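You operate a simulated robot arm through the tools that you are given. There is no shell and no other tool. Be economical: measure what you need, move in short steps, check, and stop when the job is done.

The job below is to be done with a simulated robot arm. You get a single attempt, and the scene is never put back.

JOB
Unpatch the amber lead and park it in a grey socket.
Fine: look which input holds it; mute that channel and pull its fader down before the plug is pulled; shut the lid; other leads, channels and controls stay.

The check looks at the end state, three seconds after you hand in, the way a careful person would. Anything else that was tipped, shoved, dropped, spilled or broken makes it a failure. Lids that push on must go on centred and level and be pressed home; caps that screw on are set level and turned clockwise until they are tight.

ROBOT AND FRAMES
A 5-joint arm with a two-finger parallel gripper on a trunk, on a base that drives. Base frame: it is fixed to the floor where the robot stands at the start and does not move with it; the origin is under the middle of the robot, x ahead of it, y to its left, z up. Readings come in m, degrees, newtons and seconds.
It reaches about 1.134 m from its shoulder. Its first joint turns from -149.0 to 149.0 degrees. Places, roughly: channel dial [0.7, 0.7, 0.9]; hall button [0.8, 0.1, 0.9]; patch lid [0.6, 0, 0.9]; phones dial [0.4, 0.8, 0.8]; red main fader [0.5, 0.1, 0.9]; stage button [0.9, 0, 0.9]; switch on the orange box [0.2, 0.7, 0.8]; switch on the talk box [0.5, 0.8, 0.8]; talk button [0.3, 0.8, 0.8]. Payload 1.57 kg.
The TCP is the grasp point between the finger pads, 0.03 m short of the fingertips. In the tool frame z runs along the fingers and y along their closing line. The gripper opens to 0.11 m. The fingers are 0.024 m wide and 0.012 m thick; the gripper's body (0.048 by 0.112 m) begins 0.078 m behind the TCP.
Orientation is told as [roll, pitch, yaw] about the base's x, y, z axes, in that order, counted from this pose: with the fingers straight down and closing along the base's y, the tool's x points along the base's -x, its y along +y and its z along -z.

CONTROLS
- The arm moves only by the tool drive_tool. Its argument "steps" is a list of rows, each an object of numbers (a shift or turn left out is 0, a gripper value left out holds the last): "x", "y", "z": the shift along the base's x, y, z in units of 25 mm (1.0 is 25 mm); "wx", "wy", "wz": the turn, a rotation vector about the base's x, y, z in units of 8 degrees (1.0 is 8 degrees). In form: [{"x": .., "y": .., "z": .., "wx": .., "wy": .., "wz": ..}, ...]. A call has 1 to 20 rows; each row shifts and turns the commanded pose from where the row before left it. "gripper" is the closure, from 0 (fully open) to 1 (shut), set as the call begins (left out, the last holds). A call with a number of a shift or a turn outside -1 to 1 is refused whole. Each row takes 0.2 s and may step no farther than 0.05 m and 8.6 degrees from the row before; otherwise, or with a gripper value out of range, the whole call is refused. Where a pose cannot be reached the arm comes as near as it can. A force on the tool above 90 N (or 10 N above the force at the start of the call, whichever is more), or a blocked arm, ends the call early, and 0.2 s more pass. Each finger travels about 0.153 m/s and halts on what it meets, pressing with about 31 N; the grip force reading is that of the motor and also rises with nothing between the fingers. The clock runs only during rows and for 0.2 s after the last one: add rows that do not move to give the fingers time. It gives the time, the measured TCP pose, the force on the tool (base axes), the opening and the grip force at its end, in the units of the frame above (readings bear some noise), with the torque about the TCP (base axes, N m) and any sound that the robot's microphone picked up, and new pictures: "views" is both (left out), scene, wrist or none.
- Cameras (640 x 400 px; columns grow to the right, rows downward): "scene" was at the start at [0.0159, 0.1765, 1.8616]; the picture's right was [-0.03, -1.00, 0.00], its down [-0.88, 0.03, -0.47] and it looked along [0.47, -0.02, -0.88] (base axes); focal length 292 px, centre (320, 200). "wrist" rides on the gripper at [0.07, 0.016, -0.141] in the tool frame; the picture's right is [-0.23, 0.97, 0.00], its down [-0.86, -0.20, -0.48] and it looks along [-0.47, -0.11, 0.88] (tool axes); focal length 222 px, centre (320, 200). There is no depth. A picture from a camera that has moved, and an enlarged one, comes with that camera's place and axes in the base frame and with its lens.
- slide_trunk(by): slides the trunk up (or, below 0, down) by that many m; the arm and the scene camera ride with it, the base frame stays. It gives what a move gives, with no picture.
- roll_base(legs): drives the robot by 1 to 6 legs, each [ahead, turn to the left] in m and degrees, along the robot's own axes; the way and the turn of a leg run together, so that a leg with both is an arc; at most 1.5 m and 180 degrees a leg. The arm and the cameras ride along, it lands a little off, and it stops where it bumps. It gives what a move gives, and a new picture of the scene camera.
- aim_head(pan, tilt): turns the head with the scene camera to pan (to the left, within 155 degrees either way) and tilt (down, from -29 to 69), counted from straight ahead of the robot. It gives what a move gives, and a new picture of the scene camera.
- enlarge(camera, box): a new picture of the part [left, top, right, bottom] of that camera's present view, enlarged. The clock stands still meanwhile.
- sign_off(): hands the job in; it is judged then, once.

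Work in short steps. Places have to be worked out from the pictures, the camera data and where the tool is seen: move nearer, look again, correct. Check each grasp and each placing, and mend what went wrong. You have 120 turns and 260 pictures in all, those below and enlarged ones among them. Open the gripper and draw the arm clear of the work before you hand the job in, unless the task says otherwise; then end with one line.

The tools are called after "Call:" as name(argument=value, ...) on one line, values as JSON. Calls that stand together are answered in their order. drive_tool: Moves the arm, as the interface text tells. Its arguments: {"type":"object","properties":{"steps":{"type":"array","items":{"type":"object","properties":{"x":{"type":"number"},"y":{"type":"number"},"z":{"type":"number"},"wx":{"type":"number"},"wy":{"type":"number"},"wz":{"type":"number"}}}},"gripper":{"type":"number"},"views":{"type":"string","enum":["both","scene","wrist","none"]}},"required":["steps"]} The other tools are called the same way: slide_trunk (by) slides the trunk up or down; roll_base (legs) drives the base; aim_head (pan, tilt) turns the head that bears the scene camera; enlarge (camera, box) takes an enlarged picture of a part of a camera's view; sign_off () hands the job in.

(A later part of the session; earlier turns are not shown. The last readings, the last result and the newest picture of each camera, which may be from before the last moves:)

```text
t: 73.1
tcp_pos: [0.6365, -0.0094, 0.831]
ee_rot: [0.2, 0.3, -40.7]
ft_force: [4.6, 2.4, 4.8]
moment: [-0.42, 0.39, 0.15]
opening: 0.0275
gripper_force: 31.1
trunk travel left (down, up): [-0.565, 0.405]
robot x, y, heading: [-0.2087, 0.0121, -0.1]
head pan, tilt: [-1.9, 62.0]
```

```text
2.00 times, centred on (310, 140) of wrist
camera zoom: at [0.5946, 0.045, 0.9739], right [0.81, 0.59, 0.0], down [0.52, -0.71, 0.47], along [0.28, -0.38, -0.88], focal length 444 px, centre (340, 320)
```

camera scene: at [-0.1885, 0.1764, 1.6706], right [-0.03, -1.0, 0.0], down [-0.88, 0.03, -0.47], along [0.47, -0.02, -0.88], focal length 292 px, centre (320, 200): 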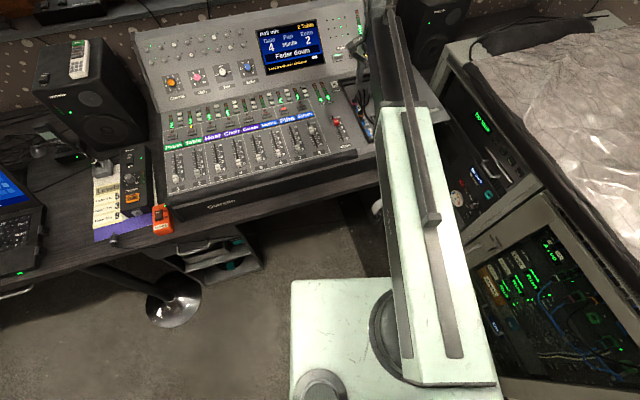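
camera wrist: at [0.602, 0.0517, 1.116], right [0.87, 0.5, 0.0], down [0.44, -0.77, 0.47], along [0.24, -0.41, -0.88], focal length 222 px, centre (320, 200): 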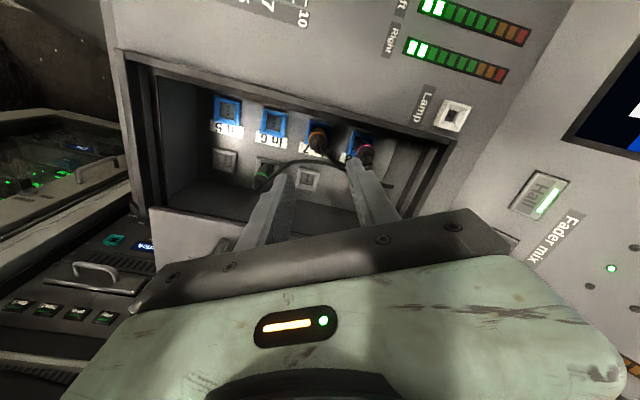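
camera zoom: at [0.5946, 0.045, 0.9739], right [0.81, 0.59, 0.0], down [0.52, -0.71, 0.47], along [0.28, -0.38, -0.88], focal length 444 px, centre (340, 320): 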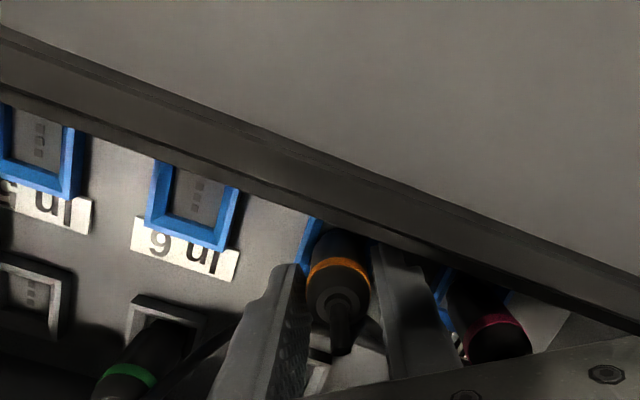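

Gripped at 27.5 mm. Pull up 2 cm.

Call:
slide_trunk(by=0.02)

Call:
slide_trunk(by=0.03)

Call:
enlarge(camera="wrist", box=[180, 0, 440, 240])

```text
t: 73.8
tcp_pos: [0.6361, -0.011, 0.8515]
ee_rot: [0.3, 0.3, -40.7]
ft_force: [0.7, -0.5, -0.2]
moment: [-0.02, 0.0, 0.03]
opening: 0.0271
gripper_force: 30.6
trunk travel left (down, up): [-0.585, 0.385]
robot x, y, heading: [-0.2042, 0.007, 0.1]
head pan, tilt: [-1.9, 62.0]
```

```text
t: 74.5
tcp_pos: [0.6354, -0.0105, 0.8813]
ee_rot: [0.3, 0.4, -40.7]
ft_force: [0.2, 0.6, 0.1]
moment: [-0.03, 0.0, 0.01]
opening: 0.0001
gripper_force: 21.3
trunk travel left (down, up): [-0.615, 0.355]
robot x, y, heading: [-0.2044, 0.0085, 0.1]
head pan, tilt: [-1.9, 62.0]
```

```text
1.67 times, centred on (310, 120) of wrist
camera zoom: at [0.5945, 0.0448, 1.024], right [0.81, 0.59, 0.0], down [0.52, -0.71, 0.47], along [0.28, -0.38, -0.88], focal length 370 px, centre (337, 333)
```

zoom: 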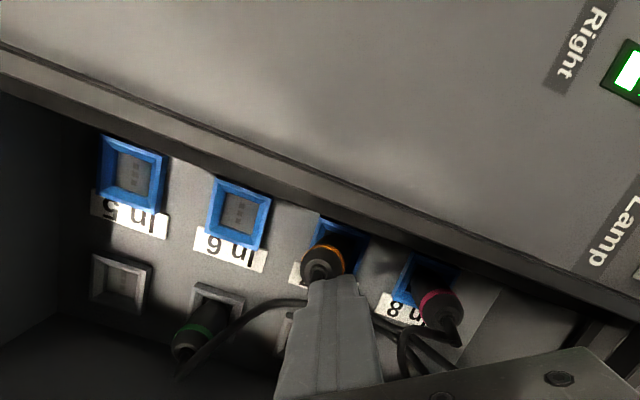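

The grip slipped off; the plug seems to have shifted. I raise and look closely.

Call:
slide_trunk(by=0.05)

Call:
drive_tool(steps=[{"x": 0.5, "y": -0.5}, {}], gripper=0, views="none")

Call:
enlarge(camera="wrist", box=[220, 60, 400, 200])

Call:
enlarge(camera="scene", box=[330, 40, 430, 160])

```text
t: 75.5
tcp_pos: [0.6358, -0.0102, 0.9308]
ee_rot: [0.2, 0.4, -40.7]
ft_force: [0.4, 0.1, 0.1]
moment: [0.02, -0.04, 0.02]
opening: 0.0001
gripper_force: 21.6
trunk travel left (down, up): [-0.665, 0.305]
robot x, y, heading: [-0.2051, 0.0082, -0.1]
head pan, tilt: [-1.9, 62.0]
```

```text
t: 76.1
tcp_pos: [0.6479, -0.0236, 0.9316]
ee_rot: [0.2, 0.4, -40.7]
ft_force: [-0.5, 0.2, 0.2]
moment: [0.0, 0.02, 0.0]
opening: 0.11
gripper_force: 0.0
trunk travel left (down, up): [-0.665, 0.305]
robot x, y, heading: [-0.2084, 0.0112, -0.4]
head pan, tilt: [-1.9, 62.0]
```

```text
2.86 times, centred on (310, 130) of wrist
camera zoom: at [0.607, 0.0323, 1.0739], right [0.81, 0.59, 0.0], down [0.52, -0.71, 0.47], along [0.28, -0.38, -0.88], focal length 635 px, centre (349, 400)
```

zoom: 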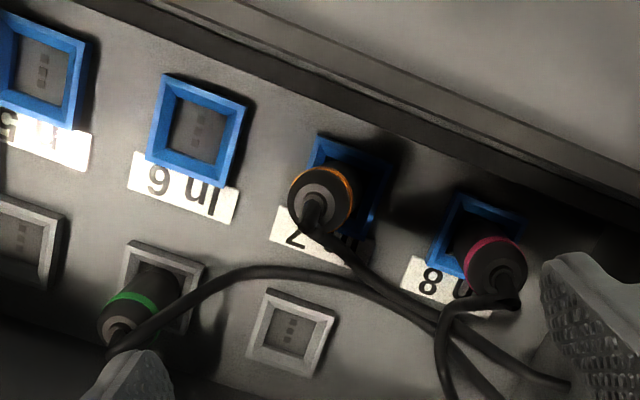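

```text
3.33 times, centred on (380, 100) of scene
camera zoom: at [-0.1884, 0.1763, 1.6286], right [-0.03, -1.0, 0.0], down [-0.88, 0.03, -0.47], along [0.47, -0.02, -0.88], focal length 975 px, centre (120, 533)
```

zoom: 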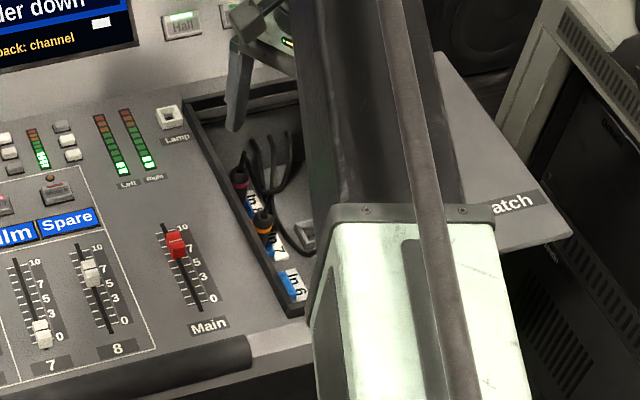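

The plug is leaning slightly toward the front, still in the socket; my grip was too near its tapered top. I regrip at (0.628,-0.013), deeper.

Call:
drive_tool(steps=[{"x": -0.8, "y": 0.42}, {}], gripper=0.55, views="none")

Call:
slide_trunk(by=-0.075)

Call:
enlarge(camera="wrist", box=[200, 40, 420, 240])

```text
t: 76.7
tcp_pos: [0.6275, -0.0112, 0.9322]
ee_rot: [0.2, 0.4, -40.8]
ft_force: [-1.0, -0.3, 0.4]
moment: [-0.01, -0.01, 0.01]
opening: 0.0496
gripper_force: 0.0
trunk travel left (down, up): [-0.665, 0.305]
robot x, y, heading: [-0.2079, 0.0077, -0.1]
head pan, tilt: [-1.9, 62.0]
```

```text
t: 77.8
tcp_pos: [0.6271, -0.0122, 0.8568]
ee_rot: [0.2, 0.4, -40.7]
ft_force: [1.5, 1.4, 0.7]
moment: [-0.04, -0.03, 0.01]
opening: 0.0494
gripper_force: 0.0
trunk travel left (down, up): [-0.59, 0.38]
robot x, y, heading: [-0.2073, 0.0082, 0.1]
head pan, tilt: [-1.9, 62.0]
```

```text
2.00 times, centred on (310, 140) of wrist
camera zoom: at [0.5865, 0.0431, 0.999], right [0.81, 0.59, 0.0], down [0.52, -0.71, 0.47], along [0.28, -0.38, -0.88], focal length 444 px, centre (340, 320)
```

zoom: 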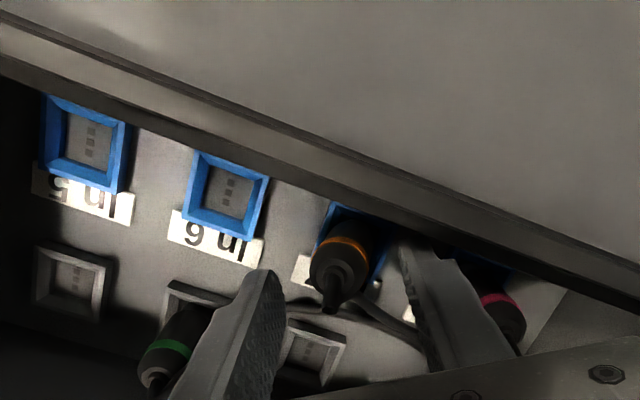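

Call:
slide_trunk(by=-0.028)

Call:
slide_trunk(by=-0.008)

Call:
slide_trunk(by=-0.006)

Call:
enlarge(camera="wrist", box=[200, 40, 420, 240])

```text
t: 78.5
tcp_pos: [0.6286, -0.0125, 0.8291]
ee_rot: [0.3, 0.5, -40.7]
ft_force: [0.5, 0.1, 0.1]
moment: [-0.02, -0.01, -0.01]
opening: 0.0491
gripper_force: 0.0
trunk travel left (down, up): [-0.562, 0.408]
robot x, y, heading: [-0.2051, 0.0112, -0.0]
head pan, tilt: [-1.9, 62.0]
```

```text
t: 79.1
tcp_pos: [0.6284, -0.0127, 0.8214]
ee_rot: [0.2, 0.4, -40.7]
ft_force: [-0.9, 0.1, 0.3]
moment: [-0.04, 0.04, -0.02]
opening: 0.0496
gripper_force: 0.0
trunk travel left (down, up): [-0.554, 0.416]
robot x, y, heading: [-0.207, 0.012, 0.1]
head pan, tilt: [-1.9, 62.0]
```

```text
t: 79.6
tcp_pos: [0.6284, -0.0136, 0.8158]
ee_rot: [0.2, 0.4, -40.8]
ft_force: [5.7, -0.1, 11.4]
moment: [0.59, 0.35, -0.34]
opening: 0.0496
gripper_force: 0.0
trunk travel left (down, up): [-0.548, 0.422]
robot x, y, heading: [-0.2065, 0.0087, -0.3]
head pan, tilt: [-1.9, 62.0]
```

```text
2.00 times, centred on (310, 140) of wrist
camera zoom: at [0.5864, 0.0431, 0.9576], right [0.81, 0.59, 0.0], down [0.52, -0.71, 0.47], along [0.28, -0.38, -0.88], focal length 444 px, centre (340, 320)
```

zoom: 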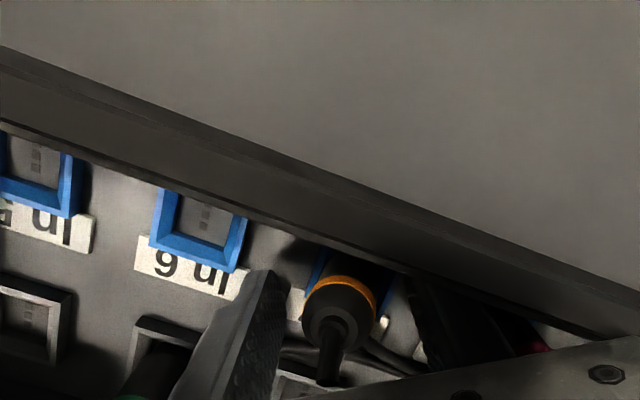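

Light contact at 0.816; raise 2 mm and close.

Call:
slide_trunk(by=0.002)

Call:
drive_tool(steps=[{}, {}, {}], gripper=1, views="none")

Call:
slide_trunk(by=0.012)

Call:
enlarge(camera="wrist", box=[200, 40, 420, 240])

```text
t: 80.2
tcp_pos: [0.6276, -0.0124, 0.8153]
ee_rot: [0.2, 0.4, -40.7]
ft_force: [0.4, 0.4, -1.0]
moment: [0.01, 0.02, -0.01]
opening: 0.0494
gripper_force: 0.1
trunk travel left (down, up): [-0.55, 0.42]
robot x, y, heading: [-0.2023, 0.0082, -0.0]
head pan, tilt: [-1.9, 62.0]
```

```text
t: 81.0
tcp_pos: [0.6298, -0.0107, 0.8156]
ee_rot: [0.3, 0.4, -40.6]
ft_force: [17.6, 12.6, 8.9]
moment: [1.21, -1.03, 0.29]
opening: 0.0318
gripper_force: 30.9
trunk travel left (down, up): [-0.55, 0.42]
robot x, y, heading: [-0.2072, 0.0099, -0.0]
head pan, tilt: [-1.9, 62.0]
```

```text
t: 81.5
tcp_pos: [0.6269, -0.0145, 0.8282]
ee_rot: [0.1, 0.4, -40.6]
ft_force: [0.5, 0.3, 0.0]
moment: [0.0, -0.04, -0.03]
opening: 0.0264
gripper_force: 30.8
trunk travel left (down, up): [-0.562, 0.408]
robot x, y, heading: [-0.2073, 0.009, -0.3]
head pan, tilt: [-1.9, 62.0]
```

```text
2.00 times, centred on (310, 140) of wrist
camera zoom: at [0.5859, 0.0423, 0.9712], right [0.81, 0.59, 0.0], down [0.52, -0.71, 0.47], along [0.28, -0.38, -0.88], focal length 444 px, centre (340, 320)
```

zoom: 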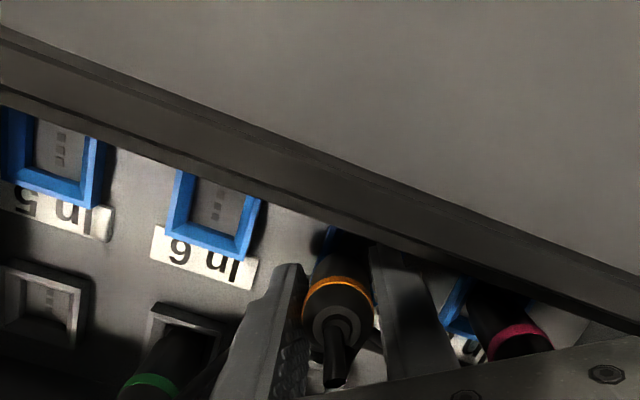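

Force is ~0 with 26.4 mm in the grip. Lift a little more and see whether the plug rides with the fingers.

Call:
slide_trunk(by=0.012)

Call:
enlarge(camera="wrist", box=[200, 40, 420, 240])

```text
t: 82.2
tcp_pos: [0.6282, -0.0108, 0.8396]
ee_rot: [0.2, 0.4, -40.7]
ft_force: [0.5, -0.3, -0.8]
moment: [0.01, 0.0, 0.0]
opening: 0.0265
gripper_force: 31.3
trunk travel left (down, up): [-0.574, 0.396]
robot x, y, heading: [-0.206, 0.0062, 0.0]
head pan, tilt: [-1.9, 62.0]
```

```text
2.00 times, centred on (310, 140) of wrist
camera zoom: at [0.5866, 0.0431, 0.983], right [0.81, 0.59, 0.0], down [0.52, -0.71, 0.47], along [0.28, -0.38, -0.88], focal length 444 px, centre (340, 320)
```

zoom: 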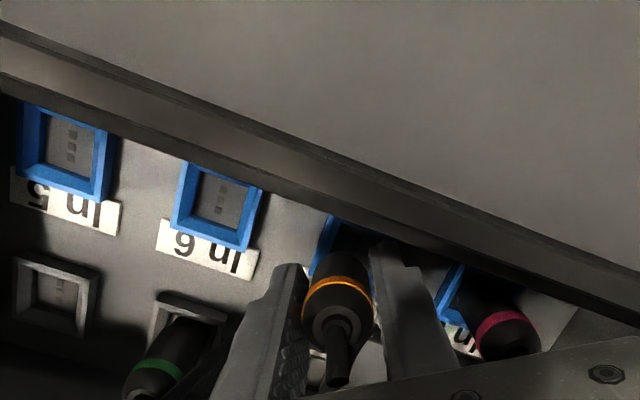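

The plug rides with the gripper. Continue in small lifts.

Call:
slide_trunk(by=0.01)

Call:
slide_trunk(by=0.01)

Call:
enlarge(camera="wrist", box=[200, 40, 420, 240])

```text
t: 82.7
tcp_pos: [0.6282, -0.0121, 0.8507]
ee_rot: [0.2, 0.4, -40.7]
ft_force: [0.4, 0.3, -1.7]
moment: [-0.03, -0.01, -0.01]
opening: 0.0263
gripper_force: 30.8
trunk travel left (down, up): [-0.584, 0.386]
robot x, y, heading: [-0.2083, 0.0074, -0.2]
head pan, tilt: [-1.9, 62.0]
```

```text
t: 83.3
tcp_pos: [0.6276, -0.0124, 0.8604]
ee_rot: [0.2, 0.4, -40.7]
ft_force: [0.7, -0.2, -0.6]
moment: [-0.01, -0.02, 0.0]
opening: 0.0264
gripper_force: 30.6
trunk travel left (down, up): [-0.594, 0.376]
robot x, y, heading: [-0.2125, 0.0069, -0.3]
head pan, tilt: [-1.9, 62.0]
```

```text
2.00 times, centred on (310, 140) of wrist
camera zoom: at [0.5867, 0.0431, 1.0029], right [0.81, 0.59, 0.0], down [0.52, -0.71, 0.47], along [0.28, -0.38, -0.88], focal length 444 px, centre (340, 320)
```

zoom: 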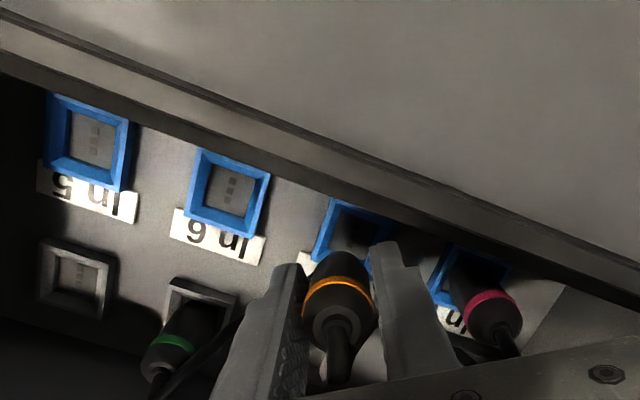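

Call:
slide_trunk(by=0.012)

Call:
slide_trunk(by=0.012)

Call:
enlarge(camera="wrist", box=[180, 20, 440, 240])

Call:
enlarge(camera="scene", box=[330, 40, 430, 160])

```text
t: 83.9
tcp_pos: [0.6271, -0.0129, 0.873]
ee_rot: [0.2, 0.4, -40.6]
ft_force: [-0.3, 0.0, 0.5]
moment: [-0.01, 0.0, 0.01]
opening: 0.0266
gripper_force: 30.7
trunk travel left (down, up): [-0.606, 0.364]
robot x, y, heading: [-0.2084, 0.0104, -0.2]
head pan, tilt: [-1.9, 62.0]
```

```text
t: 84.5
tcp_pos: [0.6276, -0.012, 0.8845]
ee_rot: [0.3, 0.3, -40.7]
ft_force: [-0.2, -0.3, -1.0]
moment: [-0.01, 0.0, 0.01]
opening: 0.0261
gripper_force: 30.9
trunk travel left (down, up): [-0.618, 0.352]
robot x, y, heading: [-0.2061, 0.007, -0.3]
head pan, tilt: [-1.9, 62.0]
```

```text
1.82 times, centred on (310, 130) of wrist
camera zoom: at [0.5867, 0.043, 1.0269], right [0.81, 0.59, 0.0], down [0.52, -0.71, 0.47], along [0.28, -0.38, -0.88], focal length 404 px, centre (338, 327)
```

zoom: 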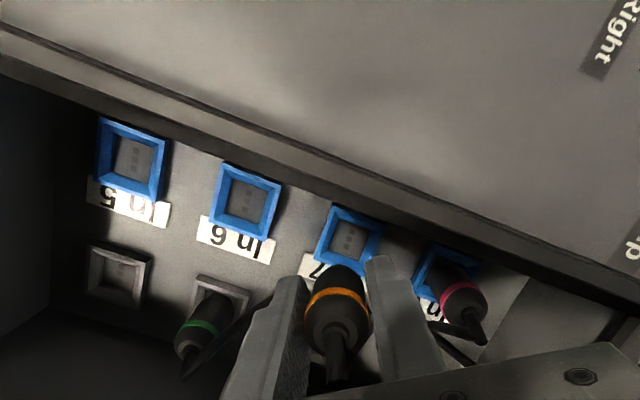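

```text
3.33 times, centred on (380, 100) of scene
camera zoom: at [-0.1883, 0.1764, 1.5816], right [-0.03, -1.0, 0.0], down [-0.88, 0.03, -0.47], along [0.47, -0.02, -0.88], focal length 975 px, centre (120, 533)
```

zoom: 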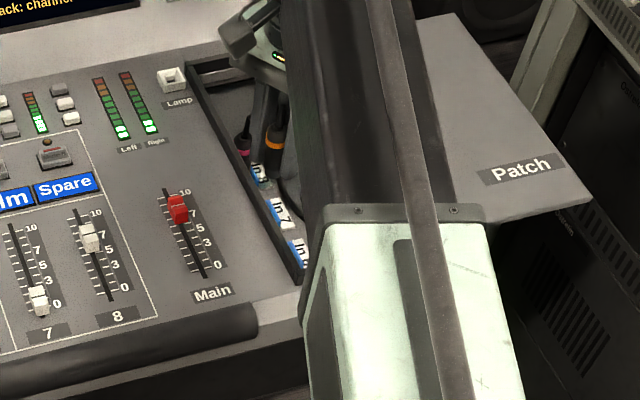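

The plug is out. The grey socket directly right of In 7 is empty, at about (0.655,-0.081). I raise slightly, rotate the gripper in line with the bay (to clear the lid), and move over it.

Call:
slide_trunk(by=0.012)

Call:
drive_tool(steps=[{"wz": -1}, {"wz": -1}, {"wz": -1}, {"wz": -1}, {"x": 0.28, "y": -0.72}, {"x": 0.28, "y": -0.72}, {"x": 0.28, "y": -0.72}, {"x": 0.28, "y": -0.68}], views="scene")

Call:
enlarge(camera="wrist", box=[180, 20, 440, 240])

```text
t: 85.1
tcp_pos: [0.6275, -0.0127, 0.8974]
ee_rot: [0.2, 0.4, -40.7]
ft_force: [-0.1, 1.0, -1.2]
moment: [-0.01, 0.03, 0.0]
opening: 0.0266
gripper_force: 30.9
trunk travel left (down, up): [-0.63, 0.34]
robot x, y, heading: [-0.2087, 0.0104, -0.3]
head pan, tilt: [-1.9, 62.0]
```

```text
t: 86.9
tcp_pos: [0.6564, -0.0844, 0.8973]
ee_rot: [0.2, 0.4, -72.6]
ft_force: [-0.4, 0.1, 0.0]
moment: [0.02, -0.03, 0.03]
opening: 0.026
gripper_force: 31.3
trunk travel left (down, up): [-0.63, 0.34]
robot x, y, heading: [-0.2053, 0.0104, 0.0]
head pan, tilt: [-1.9, 62.0]
camera scene: at [-0.1884, 0.1765, 1.5936], right [-0.03, -1.0, 0.0], down [-0.88, 0.03, -0.47], along [0.47, -0.02, -0.88], focal length 292 px, centre (320, 200)
```

scene: 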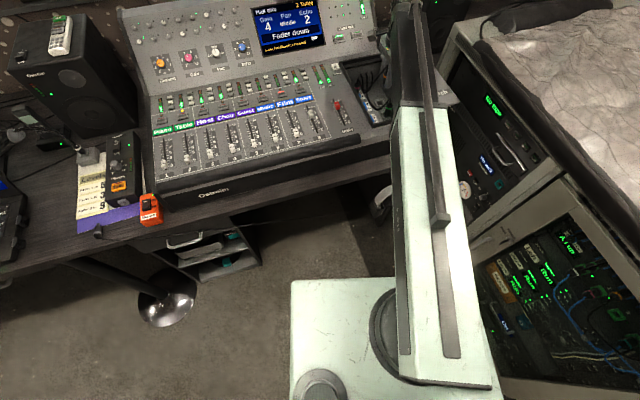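

```text
1.82 times, centred on (310, 130) of wrist
camera zoom: at [0.6519, -0.0147, 1.0389], right [1.0, 0.07, 0.0], down [0.06, -0.88, 0.47], along [0.04, -0.47, -0.88], focal length 404 px, centre (338, 327)
```

zoom: 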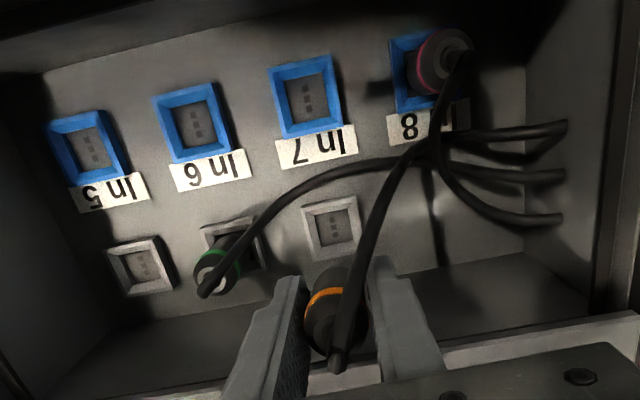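

Plug is upright and over the empty grey socket (socket ≈ (0.654,-0.0825)). Lower in stages.

Call:
drive_tool(steps=[{"x": -0.04, "y": 0.04}], views="none")

Call:
slide_trunk(by=-0.04)

Call:
enlarge(camera="wrist", box=[220, 60, 420, 240])

```text
t: 87.3
tcp_pos: [0.6547, -0.0822, 0.8945]
ee_rot: [0.2, 0.5, -72.7]
ft_force: [0.1, 0.3, 0.0]
moment: [0.01, -0.01, 0.02]
opening: 0.0262
gripper_force: 31.1
trunk travel left (down, up): [-0.63, 0.34]
robot x, y, heading: [-0.2071, 0.0077, -0.4]
head pan, tilt: [-1.9, 62.0]
```

```text
t: 88.1
tcp_pos: [0.6552, -0.0837, 0.8558]
ee_rot: [0.1, 0.3, -72.8]
ft_force: [0.0, 0.4, -0.3]
moment: [-0.01, 0.03, 0.04]
opening: 0.0259
gripper_force: 30.9
trunk travel left (down, up): [-0.59, 0.38]
robot x, y, heading: [-0.2065, 0.0088, -0.1]
head pan, tilt: [-1.9, 62.0]
```

```text
2.22 times, centred on (320, 150) of wrist
camera zoom: at [0.6501, -0.0134, 0.9989], right [1.0, 0.07, 0.0], down [0.06, -0.88, 0.47], along [0.04, -0.47, -0.88], focal length 494 px, centre (320, 311)
```

zoom: 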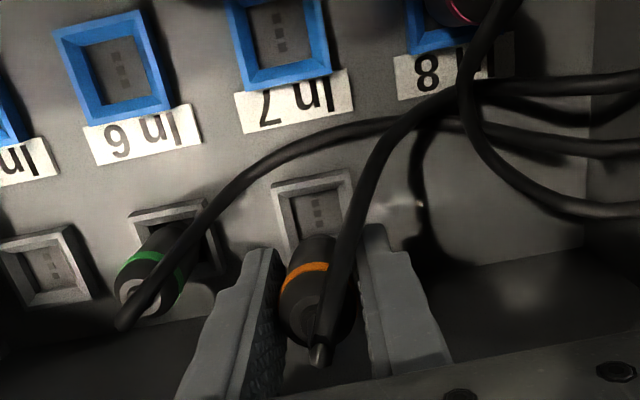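

Call:
drive_tool(steps=[{"x": 0.06, "y": 0.06}], views="none")

Call:
slide_trunk(by=-0.015)

Call:
slide_trunk(by=-0.008)

Call:
enlarge(camera="wrist", box=[220, 60, 420, 240])

```text
t: 88.5
tcp_pos: [0.6579, -0.081, 0.8561]
ee_rot: [0.2, 0.5, -72.7]
ft_force: [-0.4, -0.7, -0.6]
moment: [0.0, -0.01, -0.03]
opening: 0.0262
gripper_force: 30.6
trunk travel left (down, up): [-0.59, 0.38]
robot x, y, heading: [-0.2073, 0.0062, -0.1]
head pan, tilt: [-1.9, 62.0]
```

```text
t: 89.2
tcp_pos: [0.657, -0.0813, 0.8415]
ee_rot: [0.1, 0.4, -72.7]
ft_force: [0.2, 0.0, -0.6]
moment: [0.02, 0.0, 0.01]
opening: 0.0262
gripper_force: 31.1
trunk travel left (down, up): [-0.575, 0.395]
robot x, y, heading: [-0.2148, 0.0095, -0.2]
head pan, tilt: [-1.9, 62.0]
```

```text
t: 89.7
tcp_pos: [0.6562, -0.0831, 0.8343]
ee_rot: [0.2, 0.3, -72.7]
ft_force: [0.3, 0.1, -0.3]
moment: [0.0, 0.04, 0.03]
opening: 0.0262
gripper_force: 31.1
trunk travel left (down, up): [-0.567, 0.403]
robot x, y, heading: [-0.2071, 0.0103, 0.1]
head pan, tilt: [-1.9, 62.0]
```

```text
2.22 times, centred on (320, 150) of wrist
camera zoom: at [0.6514, -0.0122, 0.9759], right [1.0, 0.07, 0.0], down [0.06, -0.88, 0.47], along [0.04, -0.47, -0.88], focal length 494 px, centre (320, 311)
```

zoom: 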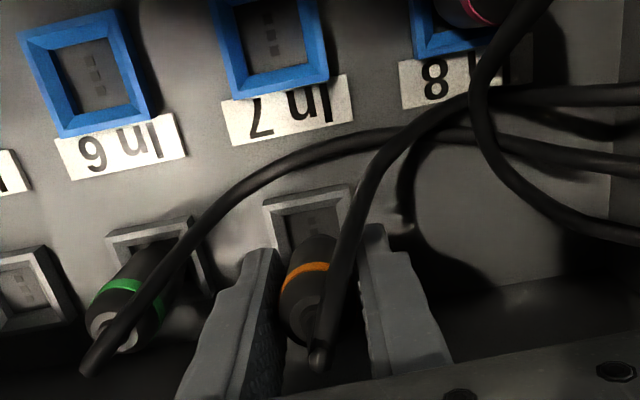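

Call:
slide_trunk(by=-0.008)

Call:
slide_trunk(by=-0.006)

Call:
enlarge(camera="wrist", box=[240, 80, 400, 240])

```text
t: 90.3
tcp_pos: [0.6565, -0.0816, 0.825]
ee_rot: [0.2, 0.4, -72.6]
ft_force: [-0.8, 0.0, -0.3]
moment: [0.02, 0.04, -0.01]
opening: 0.0261
gripper_force: 30.9
trunk travel left (down, up): [-0.559, 0.411]
robot x, y, heading: [-0.2077, 0.0111, 0.1]
head pan, tilt: [-1.9, 62.0]
```

```text
t: 90.9
tcp_pos: [0.6566, -0.0801, 0.8197]
ee_rot: [0.2, 0.4, -72.6]
ft_force: [0.0, 2.3, 1.0]
moment: [0.08, 0.03, 0.03]
opening: 0.0263
gripper_force: 31.5
trunk travel left (down, up): [-0.553, 0.417]
robot x, y, heading: [-0.204, 0.01, -0.5]
head pan, tilt: [-1.9, 62.0]
```

```text
2.50 times, centred on (320, 160) of wrist
camera zoom: at [0.6513, -0.0118, 0.962], right [1.0, 0.07, 0.0], down [0.06, -0.88, 0.47], along [0.04, -0.47, -0.88], focal length 555 px, centre (320, 300)
```

zoom: 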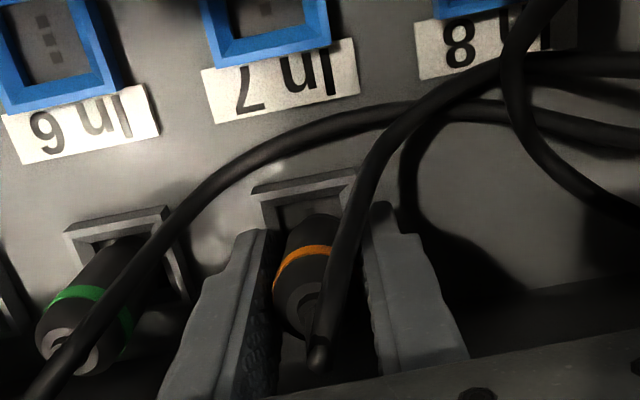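

Slight +y contact force: nudge 2 mm left and continue down.

Call:
drive_tool(steps=[{"y": 0.08}], views="none")

Call:
slide_trunk(by=-0.005)

Call:
enlarge(camera="wrist", box=[240, 80, 400, 240])

```text
t: 91.3
tcp_pos: [0.6565, -0.0804, 0.8205]
ee_rot: [0.2, 0.4, -72.7]
ft_force: [-0.6, -0.2, -0.9]
moment: [-0.01, -0.02, 0.05]
opening: 0.0262
gripper_force: 30.6
trunk travel left (down, up): [-0.553, 0.417]
robot x, y, heading: [-0.2054, 0.004, -0.1]
head pan, tilt: [-1.9, 62.0]
```

```text
t: 91.8
tcp_pos: [0.6555, -0.0788, 0.8148]
ee_rot: [0.3, 0.4, -72.6]
ft_force: [-1.9, 1.3, 14.5]
moment: [0.08, 0.11, 0.01]
opening: 0.0265
gripper_force: 31.1
trunk travel left (down, up): [-0.548, 0.422]
robot x, y, heading: [-0.2045, 0.0115, -0.0]
head pan, tilt: [-1.9, 62.0]
```

```text
2.50 times, centred on (320, 160) of wrist
camera zoom: at [0.6499, -0.0099, 0.9584], right [1.0, 0.07, 0.0], down [0.06, -0.88, 0.47], along [0.04, -0.47, -0.88], focal length 555 px, centre (320, 300)
```

zoom: 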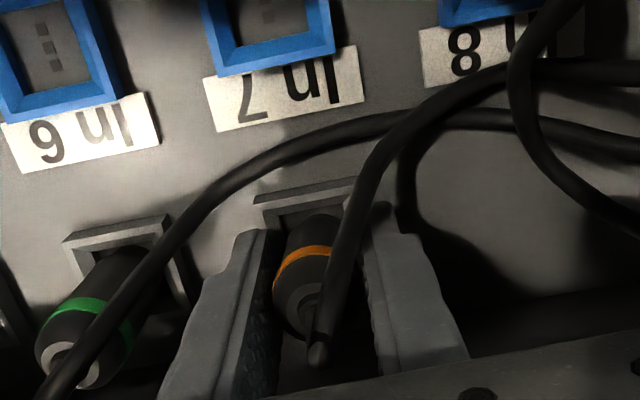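

14.5 N vertical; ring height relative to the rim now matches the green plug's. Press a bit more.

Call:
slide_trunk(by=-0.004)

Call:
enlarge(camera="wrist", box=[240, 80, 400, 240])

```text
t: 92.3
tcp_pos: [0.6544, -0.0788, 0.8151]
ee_rot: [0.7, 0.2, -72.8]
ft_force: [26.2, -0.9, 72.5]
moment: [-0.6, 1.9, -0.18]
opening: 0.0267
gripper_force: 31.0
trunk travel left (down, up): [-0.544, 0.426]
robot x, y, heading: [-0.2064, 0.0056, -0.5]
head pan, tilt: [-1.9, 62.0]
```

```text
2.50 times, centred on (320, 160) of wrist
camera zoom: at [0.6487, -0.0097, 0.9575], right [1.0, 0.07, 0.01], down [0.06, -0.88, 0.47], along [0.04, -0.47, -0.88], focal length 555 px, centre (320, 300)
```

zoom: 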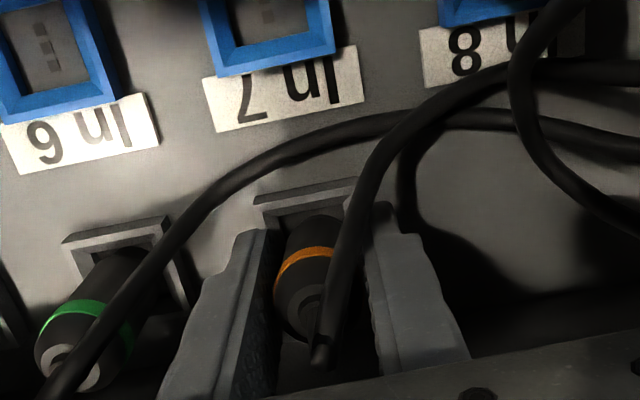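

Rigid contact (fingertips on the rim or plug home). Relieve, release, and inspect.

Call:
slide_trunk(by=0.004)

Call:
drive_tool(steps=[{}, {}], gripper=0.6, views="none")

Call:
slide_trunk(by=0.09)

Call:
enlarge(camera="wrist", box=[200, 40, 420, 220])

```text
t: 92.9
tcp_pos: [0.6558, -0.078, 0.816]
ee_rot: [0.2, 0.4, -72.7]
ft_force: [11.9, 0.4, 24.7]
moment: [-1.15, 0.28, -0.1]
opening: 0.0261
gripper_force: 30.9
trunk travel left (down, up): [-0.548, 0.422]
robot x, y, heading: [-0.2081, 0.0124, -0.1]
head pan, tilt: [-1.9, 62.0]
```

```text
t: 93.5
tcp_pos: [0.6561, -0.078, 0.8147]
ee_rot: [0.3, 0.4, -72.7]
ft_force: [16.9, 1.6, 23.8]
moment: [-0.34, -0.2, 0.3]
opening: 0.0287
gripper_force: 0.1
trunk travel left (down, up): [-0.548, 0.422]
robot x, y, heading: [-0.2092, 0.0088, -0.1]
head pan, tilt: [-1.9, 62.0]
```

```text
t: 94.7
tcp_pos: [0.6553, -0.078, 0.9046]
ee_rot: [0.1, 0.4, -72.7]
ft_force: [-0.1, -0.2, -0.2]
moment: [0.01, 0.01, 0.0]
opening: 0.0441
gripper_force: 0.1
trunk travel left (down, up): [-0.638, 0.332]
robot x, y, heading: [-0.205, 0.0101, -0.0]
head pan, tilt: [-1.9, 62.0]
```

```text
2.22 times, centred on (310, 130) of wrist
camera zoom: at [0.6511, -0.0101, 1.0469], right [1.0, 0.07, 0.0], down [0.06, -0.88, 0.47], along [0.04, -0.47, -0.88], focal length 494 px, centre (342, 356)
```

zoom: 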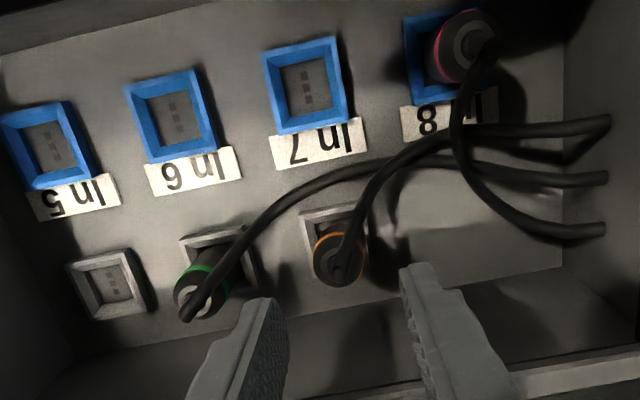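

Amber plug sits upright in the grey socket. To be sure it's home I press gently on its top with closed fingers.

Call:
drive_tool(steps=[{"y": -0.12}, {}, {}], gripper=1, views="none")

Call:
slide_trunk(by=-0.012)

Call:
slide_trunk(by=-0.006)

Call:
slide_trunk(by=-0.005)

Call:
enlarge(camera="wrist", box=[220, 60, 420, 240])

```text
t: 95.5
tcp_pos: [0.6553, -0.0815, 0.9047]
ee_rot: [0.1, 0.4, -72.7]
ft_force: [0.4, 0.0, -0.6]
moment: [0.0, 0.01, 0.01]
opening: 0.0
gripper_force: 21.8
trunk travel left (down, up): [-0.638, 0.332]
robot x, y, heading: [-0.2057, 0.0097, -0.2]
head pan, tilt: [-1.9, 62.0]
```

```text
t: 96.1
tcp_pos: [0.656, -0.081, 0.8921]
ee_rot: [0.2, 0.5, -72.6]
ft_force: [0.1, 0.4, -0.5]
moment: [0.0, -0.04, 0.0]
opening: 0.0001
gripper_force: 21.1
trunk travel left (down, up): [-0.626, 0.344]
robot x, y, heading: [-0.2055, 0.0086, -0.2]
head pan, tilt: [-1.9, 62.0]
```

```text
t: 96.7
tcp_pos: [0.6565, -0.0811, 0.8875]
ee_rot: [0.2, 0.4, -72.6]
ft_force: [-0.5, 0.8, -0.7]
moment: [0.0, 0.01, -0.02]
opening: 0.0
gripper_force: 21.0
trunk travel left (down, up): [-0.62, 0.35]
robot x, y, heading: [-0.2082, 0.0098, -0.3]
head pan, tilt: [-1.9, 62.0]
```

```text
t: 97.2
tcp_pos: [0.6559, -0.0826, 0.8811]
ee_rot: [0.2, 0.4, -72.7]
ft_force: [-0.3, 0.1, 0.3]
moment: [-0.02, 0.01, 0.01]
opening: 0.0
gripper_force: 21.4
trunk travel left (down, up): [-0.615, 0.355]
robot x, y, heading: [-0.2091, 0.0073, -0.1]
head pan, tilt: [-1.9, 62.0]
```

```text
2.22 times, centred on (320, 150) of wrist
camera zoom: at [0.6509, -0.013, 1.024], right [1.0, 0.07, 0.0], down [0.06, -0.88, 0.47], along [0.04, -0.47, -0.88], focal length 494 px, centre (320, 311)
```

zoom: 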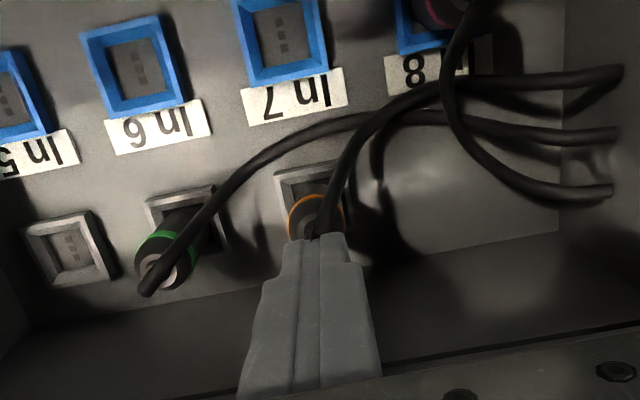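

Call:
slide_trunk(by=-0.008)

Call:
slide_trunk(by=-0.006)

Call:
slide_trunk(by=-0.005)

Call:
enlarge(camera="wrist", box=[220, 60, 420, 240])

```text
t: 97.8
tcp_pos: [0.6564, -0.0821, 0.8731]
ee_rot: [0.2, 0.4, -72.7]
ft_force: [0.8, 0.3, -0.9]
moment: [-0.01, 0.01, -0.02]
opening: 0.0
gripper_force: 20.8
trunk travel left (down, up): [-0.607, 0.363]
robot x, y, heading: [-0.2071, 0.0071, -0.4]
head pan, tilt: [-1.9, 62.0]
```

```text
t: 98.3
tcp_pos: [0.6559, -0.0826, 0.8697]
ee_rot: [0.5, 0.4, -72.7]
ft_force: [12.1, -2.9, 29.4]
moment: [-0.26, -0.29, 0.06]
opening: 0.0
gripper_force: 20.8
trunk travel left (down, up): [-0.601, 0.369]
robot x, y, heading: [-0.2062, 0.0091, -0.2]
head pan, tilt: [-1.9, 62.0]
```

```text
t: 98.8
tcp_pos: [0.6543, -0.0822, 0.8692]
ee_rot: [0.8, 0.1, -72.5]
ft_force: [-2.9, -0.4, 57.5]
moment: [-0.42, 0.01, -0.05]
opening: 0.0
gripper_force: 21.4
trunk travel left (down, up): [-0.598, 0.372]
robot x, y, heading: [-0.2069, 0.0096, -0.0]
head pan, tilt: [-1.9, 62.0]
stopped: the force on the tool passed its limit at 98 N (the readings are from after the stop); the commanded pose is now the measured one
```

```text
2.22 times, centred on (320, 150) of wrist
camera zoom: at [0.6482, -0.0127, 1.0115], right [1.0, 0.07, 0.02], down [0.06, -0.88, 0.47], along [0.05, -0.47, -0.88], focal length 494 px, centre (320, 311)
```

zoom: 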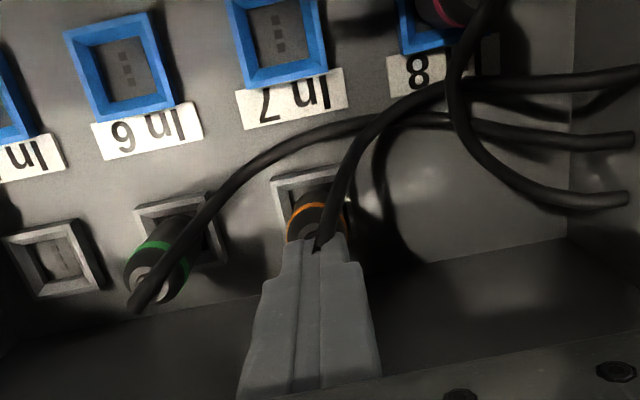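

Plug is firmly home (rigid at >50 N). Raise and check.

Call:
slide_trunk(by=0.13)

Call:
drive_tool(steps=[{"y": -0.5}], gripper=1, views="none")

Call:
enlarge(camera="wrist", box=[180, 20, 440, 220])

```text
t: 100.4
tcp_pos: [0.6591, -0.0816, 0.9946]
ee_rot: [0.7, 0.2, -72.6]
ft_force: [-0.1, -1.3, -0.3]
moment: [0.0, 0.0, 0.03]
opening: 0.0
gripper_force: 21.5
trunk travel left (down, up): [-0.728, 0.242]
robot x, y, heading: [-0.2072, 0.01, -0.2]
head pan, tilt: [-1.9, 62.0]
```

```text
t: 100.8
tcp_pos: [0.6582, -0.0944, 0.9956]
ee_rot: [0.7, 0.2, -72.6]
ft_force: [0.2, 0.4, 1.1]
moment: [-0.02, 0.03, -0.01]
opening: 0.0001
gripper_force: 21.2
trunk travel left (down, up): [-0.728, 0.242]
robot x, y, heading: [-0.2053, 0.0102, 0.2]
head pan, tilt: [-1.9, 62.0]
```

```text
2.00 times, centred on (310, 120) of wrist
camera zoom: at [0.6527, -0.0251, 1.1366], right [1.0, 0.07, 0.01], down [0.06, -0.88, 0.47], along [0.04, -0.47, -0.88], focal length 444 px, centre (340, 360)
```

zoom: 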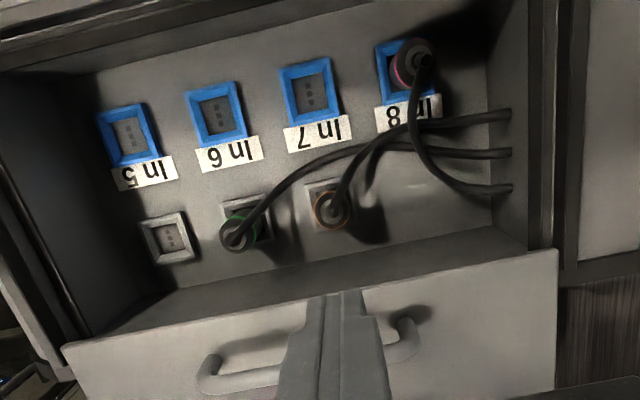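

All looks right: amber parked, In 7 empty, green and magenta in place. Now I go to the right side of the lid handle with closed fingers to push the lid shut to the left.

Call:
drive_tool(steps=[{"y": -1}, {"y": -1}, {"y": -1}, {"x": -0.2, "y": -0.3}], views="none")

Call:
slide_trunk(by=-0.04)

Call:
enlarge(camera="wrist", box=[160, 20, 480, 240])

```text
t: 101.8
tcp_pos: [0.6533, -0.1775, 0.9943]
ee_rot: [0.8, 0.2, -72.7]
ft_force: [-0.8, -0.3, -0.1]
moment: [-0.02, 0.0, 0.01]
opening: 0.0
gripper_force: 21.2
trunk travel left (down, up): [-0.728, 0.242]
robot x, y, heading: [-0.2053, 0.0079, 0.1]
head pan, tilt: [-1.9, 62.0]
```

```text
t: 102.6
tcp_pos: [0.6536, -0.1771, 0.954]
ee_rot: [0.7, 0.1, -72.5]
ft_force: [0.2, -0.2, 0.3]
moment: [0.04, 0.01, 0.03]
opening: 0.0
gripper_force: 21.1
trunk travel left (down, up): [-0.688, 0.282]
robot x, y, heading: [-0.2062, 0.0096, -0.1]
head pan, tilt: [-1.9, 62.0]
```

```text
1.82 times, centred on (320, 130) of wrist
camera zoom: at [0.6474, -0.1085, 1.0967], right [1.0, 0.07, 0.01], down [0.06, -0.88, 0.47], along [0.04, -0.47, -0.88], focal length 404 px, centre (320, 327)
```

zoom: 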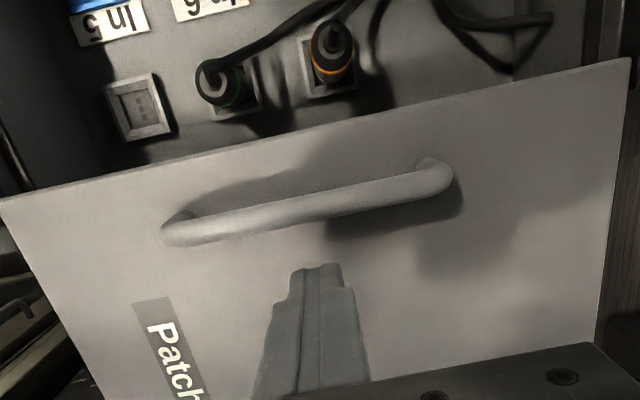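

Finger is right of the bar's middle. Lower and push left.

Call:
slide_trunk(by=-0.022)

Call:
drive_tool(steps=[{"x": -0.065, "y": 0.24}, {"x": -0.065, "y": 0.24}, {"x": -0.065, "y": 0.24}, {"x": -0.065, "y": 0.24}, {"x": -0.065, "y": 0.24}], views="wrist")

```text
t: 103.3
tcp_pos: [0.6535, -0.1776, 0.9321]
ee_rot: [0.7, 0.3, -72.5]
ft_force: [-0.3, -0.6, 0.2]
moment: [-0.01, -0.03, 0.0]
opening: 0.0
gripper_force: 21.3
trunk travel left (down, up): [-0.666, 0.304]
robot x, y, heading: [-0.2051, 0.0119, -0.4]
head pan, tilt: [-1.9, 62.0]
```

```text
t: 104.5
tcp_pos: [0.645, -0.1481, 0.9324]
ee_rot: [0.7, 0.2, -72.7]
ft_force: [0.2, -0.7, 0.8]
moment: [0.01, 0.0, -0.01]
opening: 0.0001
gripper_force: 21.3
trunk travel left (down, up): [-0.666, 0.304]
robot x, y, heading: [-0.2123, 0.006, 0.1]
head pan, tilt: [-1.9, 62.0]
camera wrist: at [0.6394, -0.0788, 1.0747], right [1.0, 0.07, 0.01], down [0.06, -0.88, 0.47], along [0.04, -0.47, -0.88], focal length 222 px, centre (320, 200)
```

wrist: 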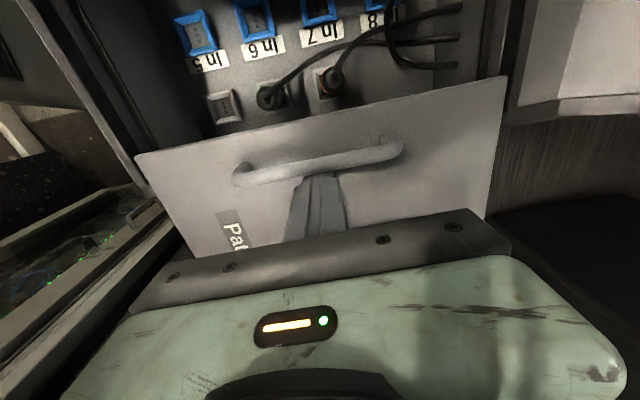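

Call:
drive_tool(steps=[{"x": -0.1, "y": 0.37}, {"x": -0.1, "y": 0.37}, {"x": -0.1, "y": 0.37}, {"x": -0.1, "y": 0.37}, {"x": -0.1, "y": 0.37}], views="wrist")

```text
t: 105.7
tcp_pos: [0.6341, -0.102, 0.9324]
ee_rot: [0.6, 0.3, -72.7]
ft_force: [-0.6, -0.1, 0.2]
moment: [0.02, 0.03, 0.0]
opening: 0.0
gripper_force: 21.5
trunk travel left (down, up): [-0.666, 0.304]
robot x, y, heading: [-0.2087, 0.0085, -0.4]
head pan, tilt: [-1.9, 62.0]
camera wrist: at [0.6273, -0.0321, 1.0747], right [1.0, 0.07, 0.01], down [0.06, -0.88, 0.47], along [0.04, -0.47, -0.88], focal length 222 px, centre (320, 200)
```

wrist: 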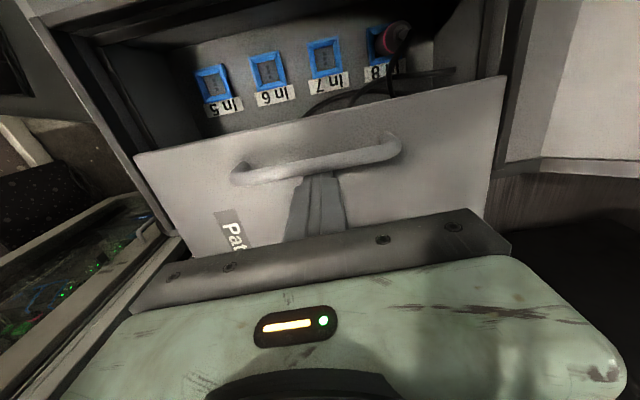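

The lid slides along smoothly. Continue closing.

Call:
drive_tool(steps=[{"x": -0.1, "y": 0.37}, {"x": -0.1, "y": 0.37}, {"x": -0.1, "y": 0.37}, {"x": -0.1, "y": 0.37}, {"x": -0.1, "y": 0.37}, {"x": -0.1, "y": 0.37}], views="wrist")

```text
t: 107.1
tcp_pos: [0.6174, -0.048, 0.9331]
ee_rot: [0.7, 0.2, -72.7]
ft_force: [0.4, 0.5, -0.2]
moment: [0.0, -0.01, -0.03]
opening: 0.0
gripper_force: 21.1
trunk travel left (down, up): [-0.666, 0.304]
robot x, y, heading: [-0.2095, 0.0082, -0.0]
head pan, tilt: [-1.9, 62.0]
camera wrist: at [0.6117, 0.0224, 1.0747], right [1.0, 0.07, 0.01], down [0.06, -0.88, 0.47], along [0.04, -0.47, -0.88], focal length 222 px, centre (320, 200)
```

wrist: 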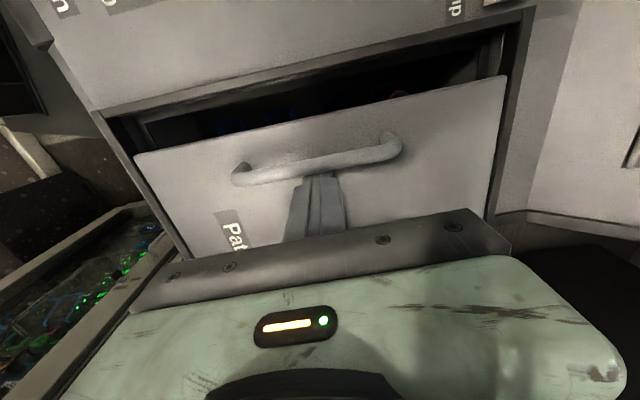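

Call:
drive_tool(steps=[{"x": -0.08, "y": 0.3}, {"x": -0.08, "y": 0.3}, {"x": -0.06, "y": 0.22}, {"x": -0.06, "y": 0.22}, {"x": -0.04, "y": 0.15}], views="wrist")

```text
t: 108.3
tcp_pos: [0.6113, -0.0168, 0.9329]
ee_rot: [0.8, 0.1, -72.7]
ft_force: [2.0, -4.4, 1.5]
moment: [0.0, 0.0, -0.01]
opening: 0.0
gripper_force: 21.5
trunk travel left (down, up): [-0.666, 0.304]
robot x, y, heading: [-0.2086, 0.0087, -0.3]
head pan, tilt: [-1.9, 62.0]
camera wrist: at [0.6041, 0.0516, 1.0746], right [1.0, 0.07, 0.01], down [0.06, -0.88, 0.47], along [0.04, -0.47, -0.88], focal length 222 px, centre (320, 200)
```

wrist: 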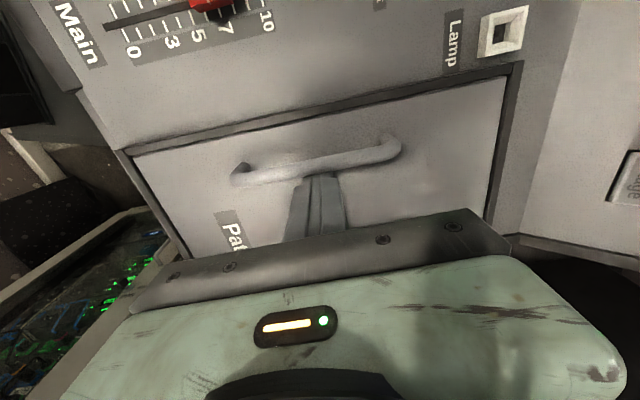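

Nearly shut. Push the last millimetres to the stop.

Call:
drive_tool(steps=[{"x": -0.03, "y": 0.1}, {"x": -0.03, "y": 0.08}], views="none")

Call:
enlarge(camera="wrist", box=[80, 20, 540, 240])

```text
t: 108.9
tcp_pos: [0.6097, -0.017, 0.9319]
ee_rot: [0.8, 0.0, -72.9]
ft_force: [18.5, -31.4, 12.0]
moment: [-0.12, -0.22, -0.15]
opening: 0.0
gripper_force: 21.1
trunk travel left (down, up): [-0.666, 0.304]
robot x, y, heading: [-0.2069, 0.01, -0.2]
head pan, tilt: [-1.9, 62.0]
```

```text
1.39 times, centred on (310, 130) of wrist
camera zoom: at [0.6035, 0.0522, 1.0741], right [1.0, 0.07, 0.01], down [0.06, -0.88, 0.48], along [0.05, -0.47, -0.88], focal length 309 px, centre (334, 297)
```

zoom: 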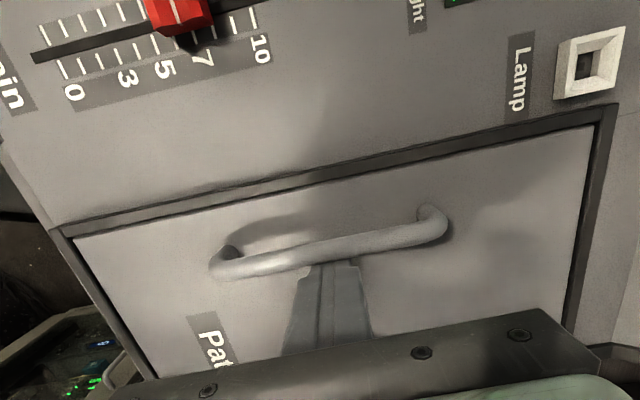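

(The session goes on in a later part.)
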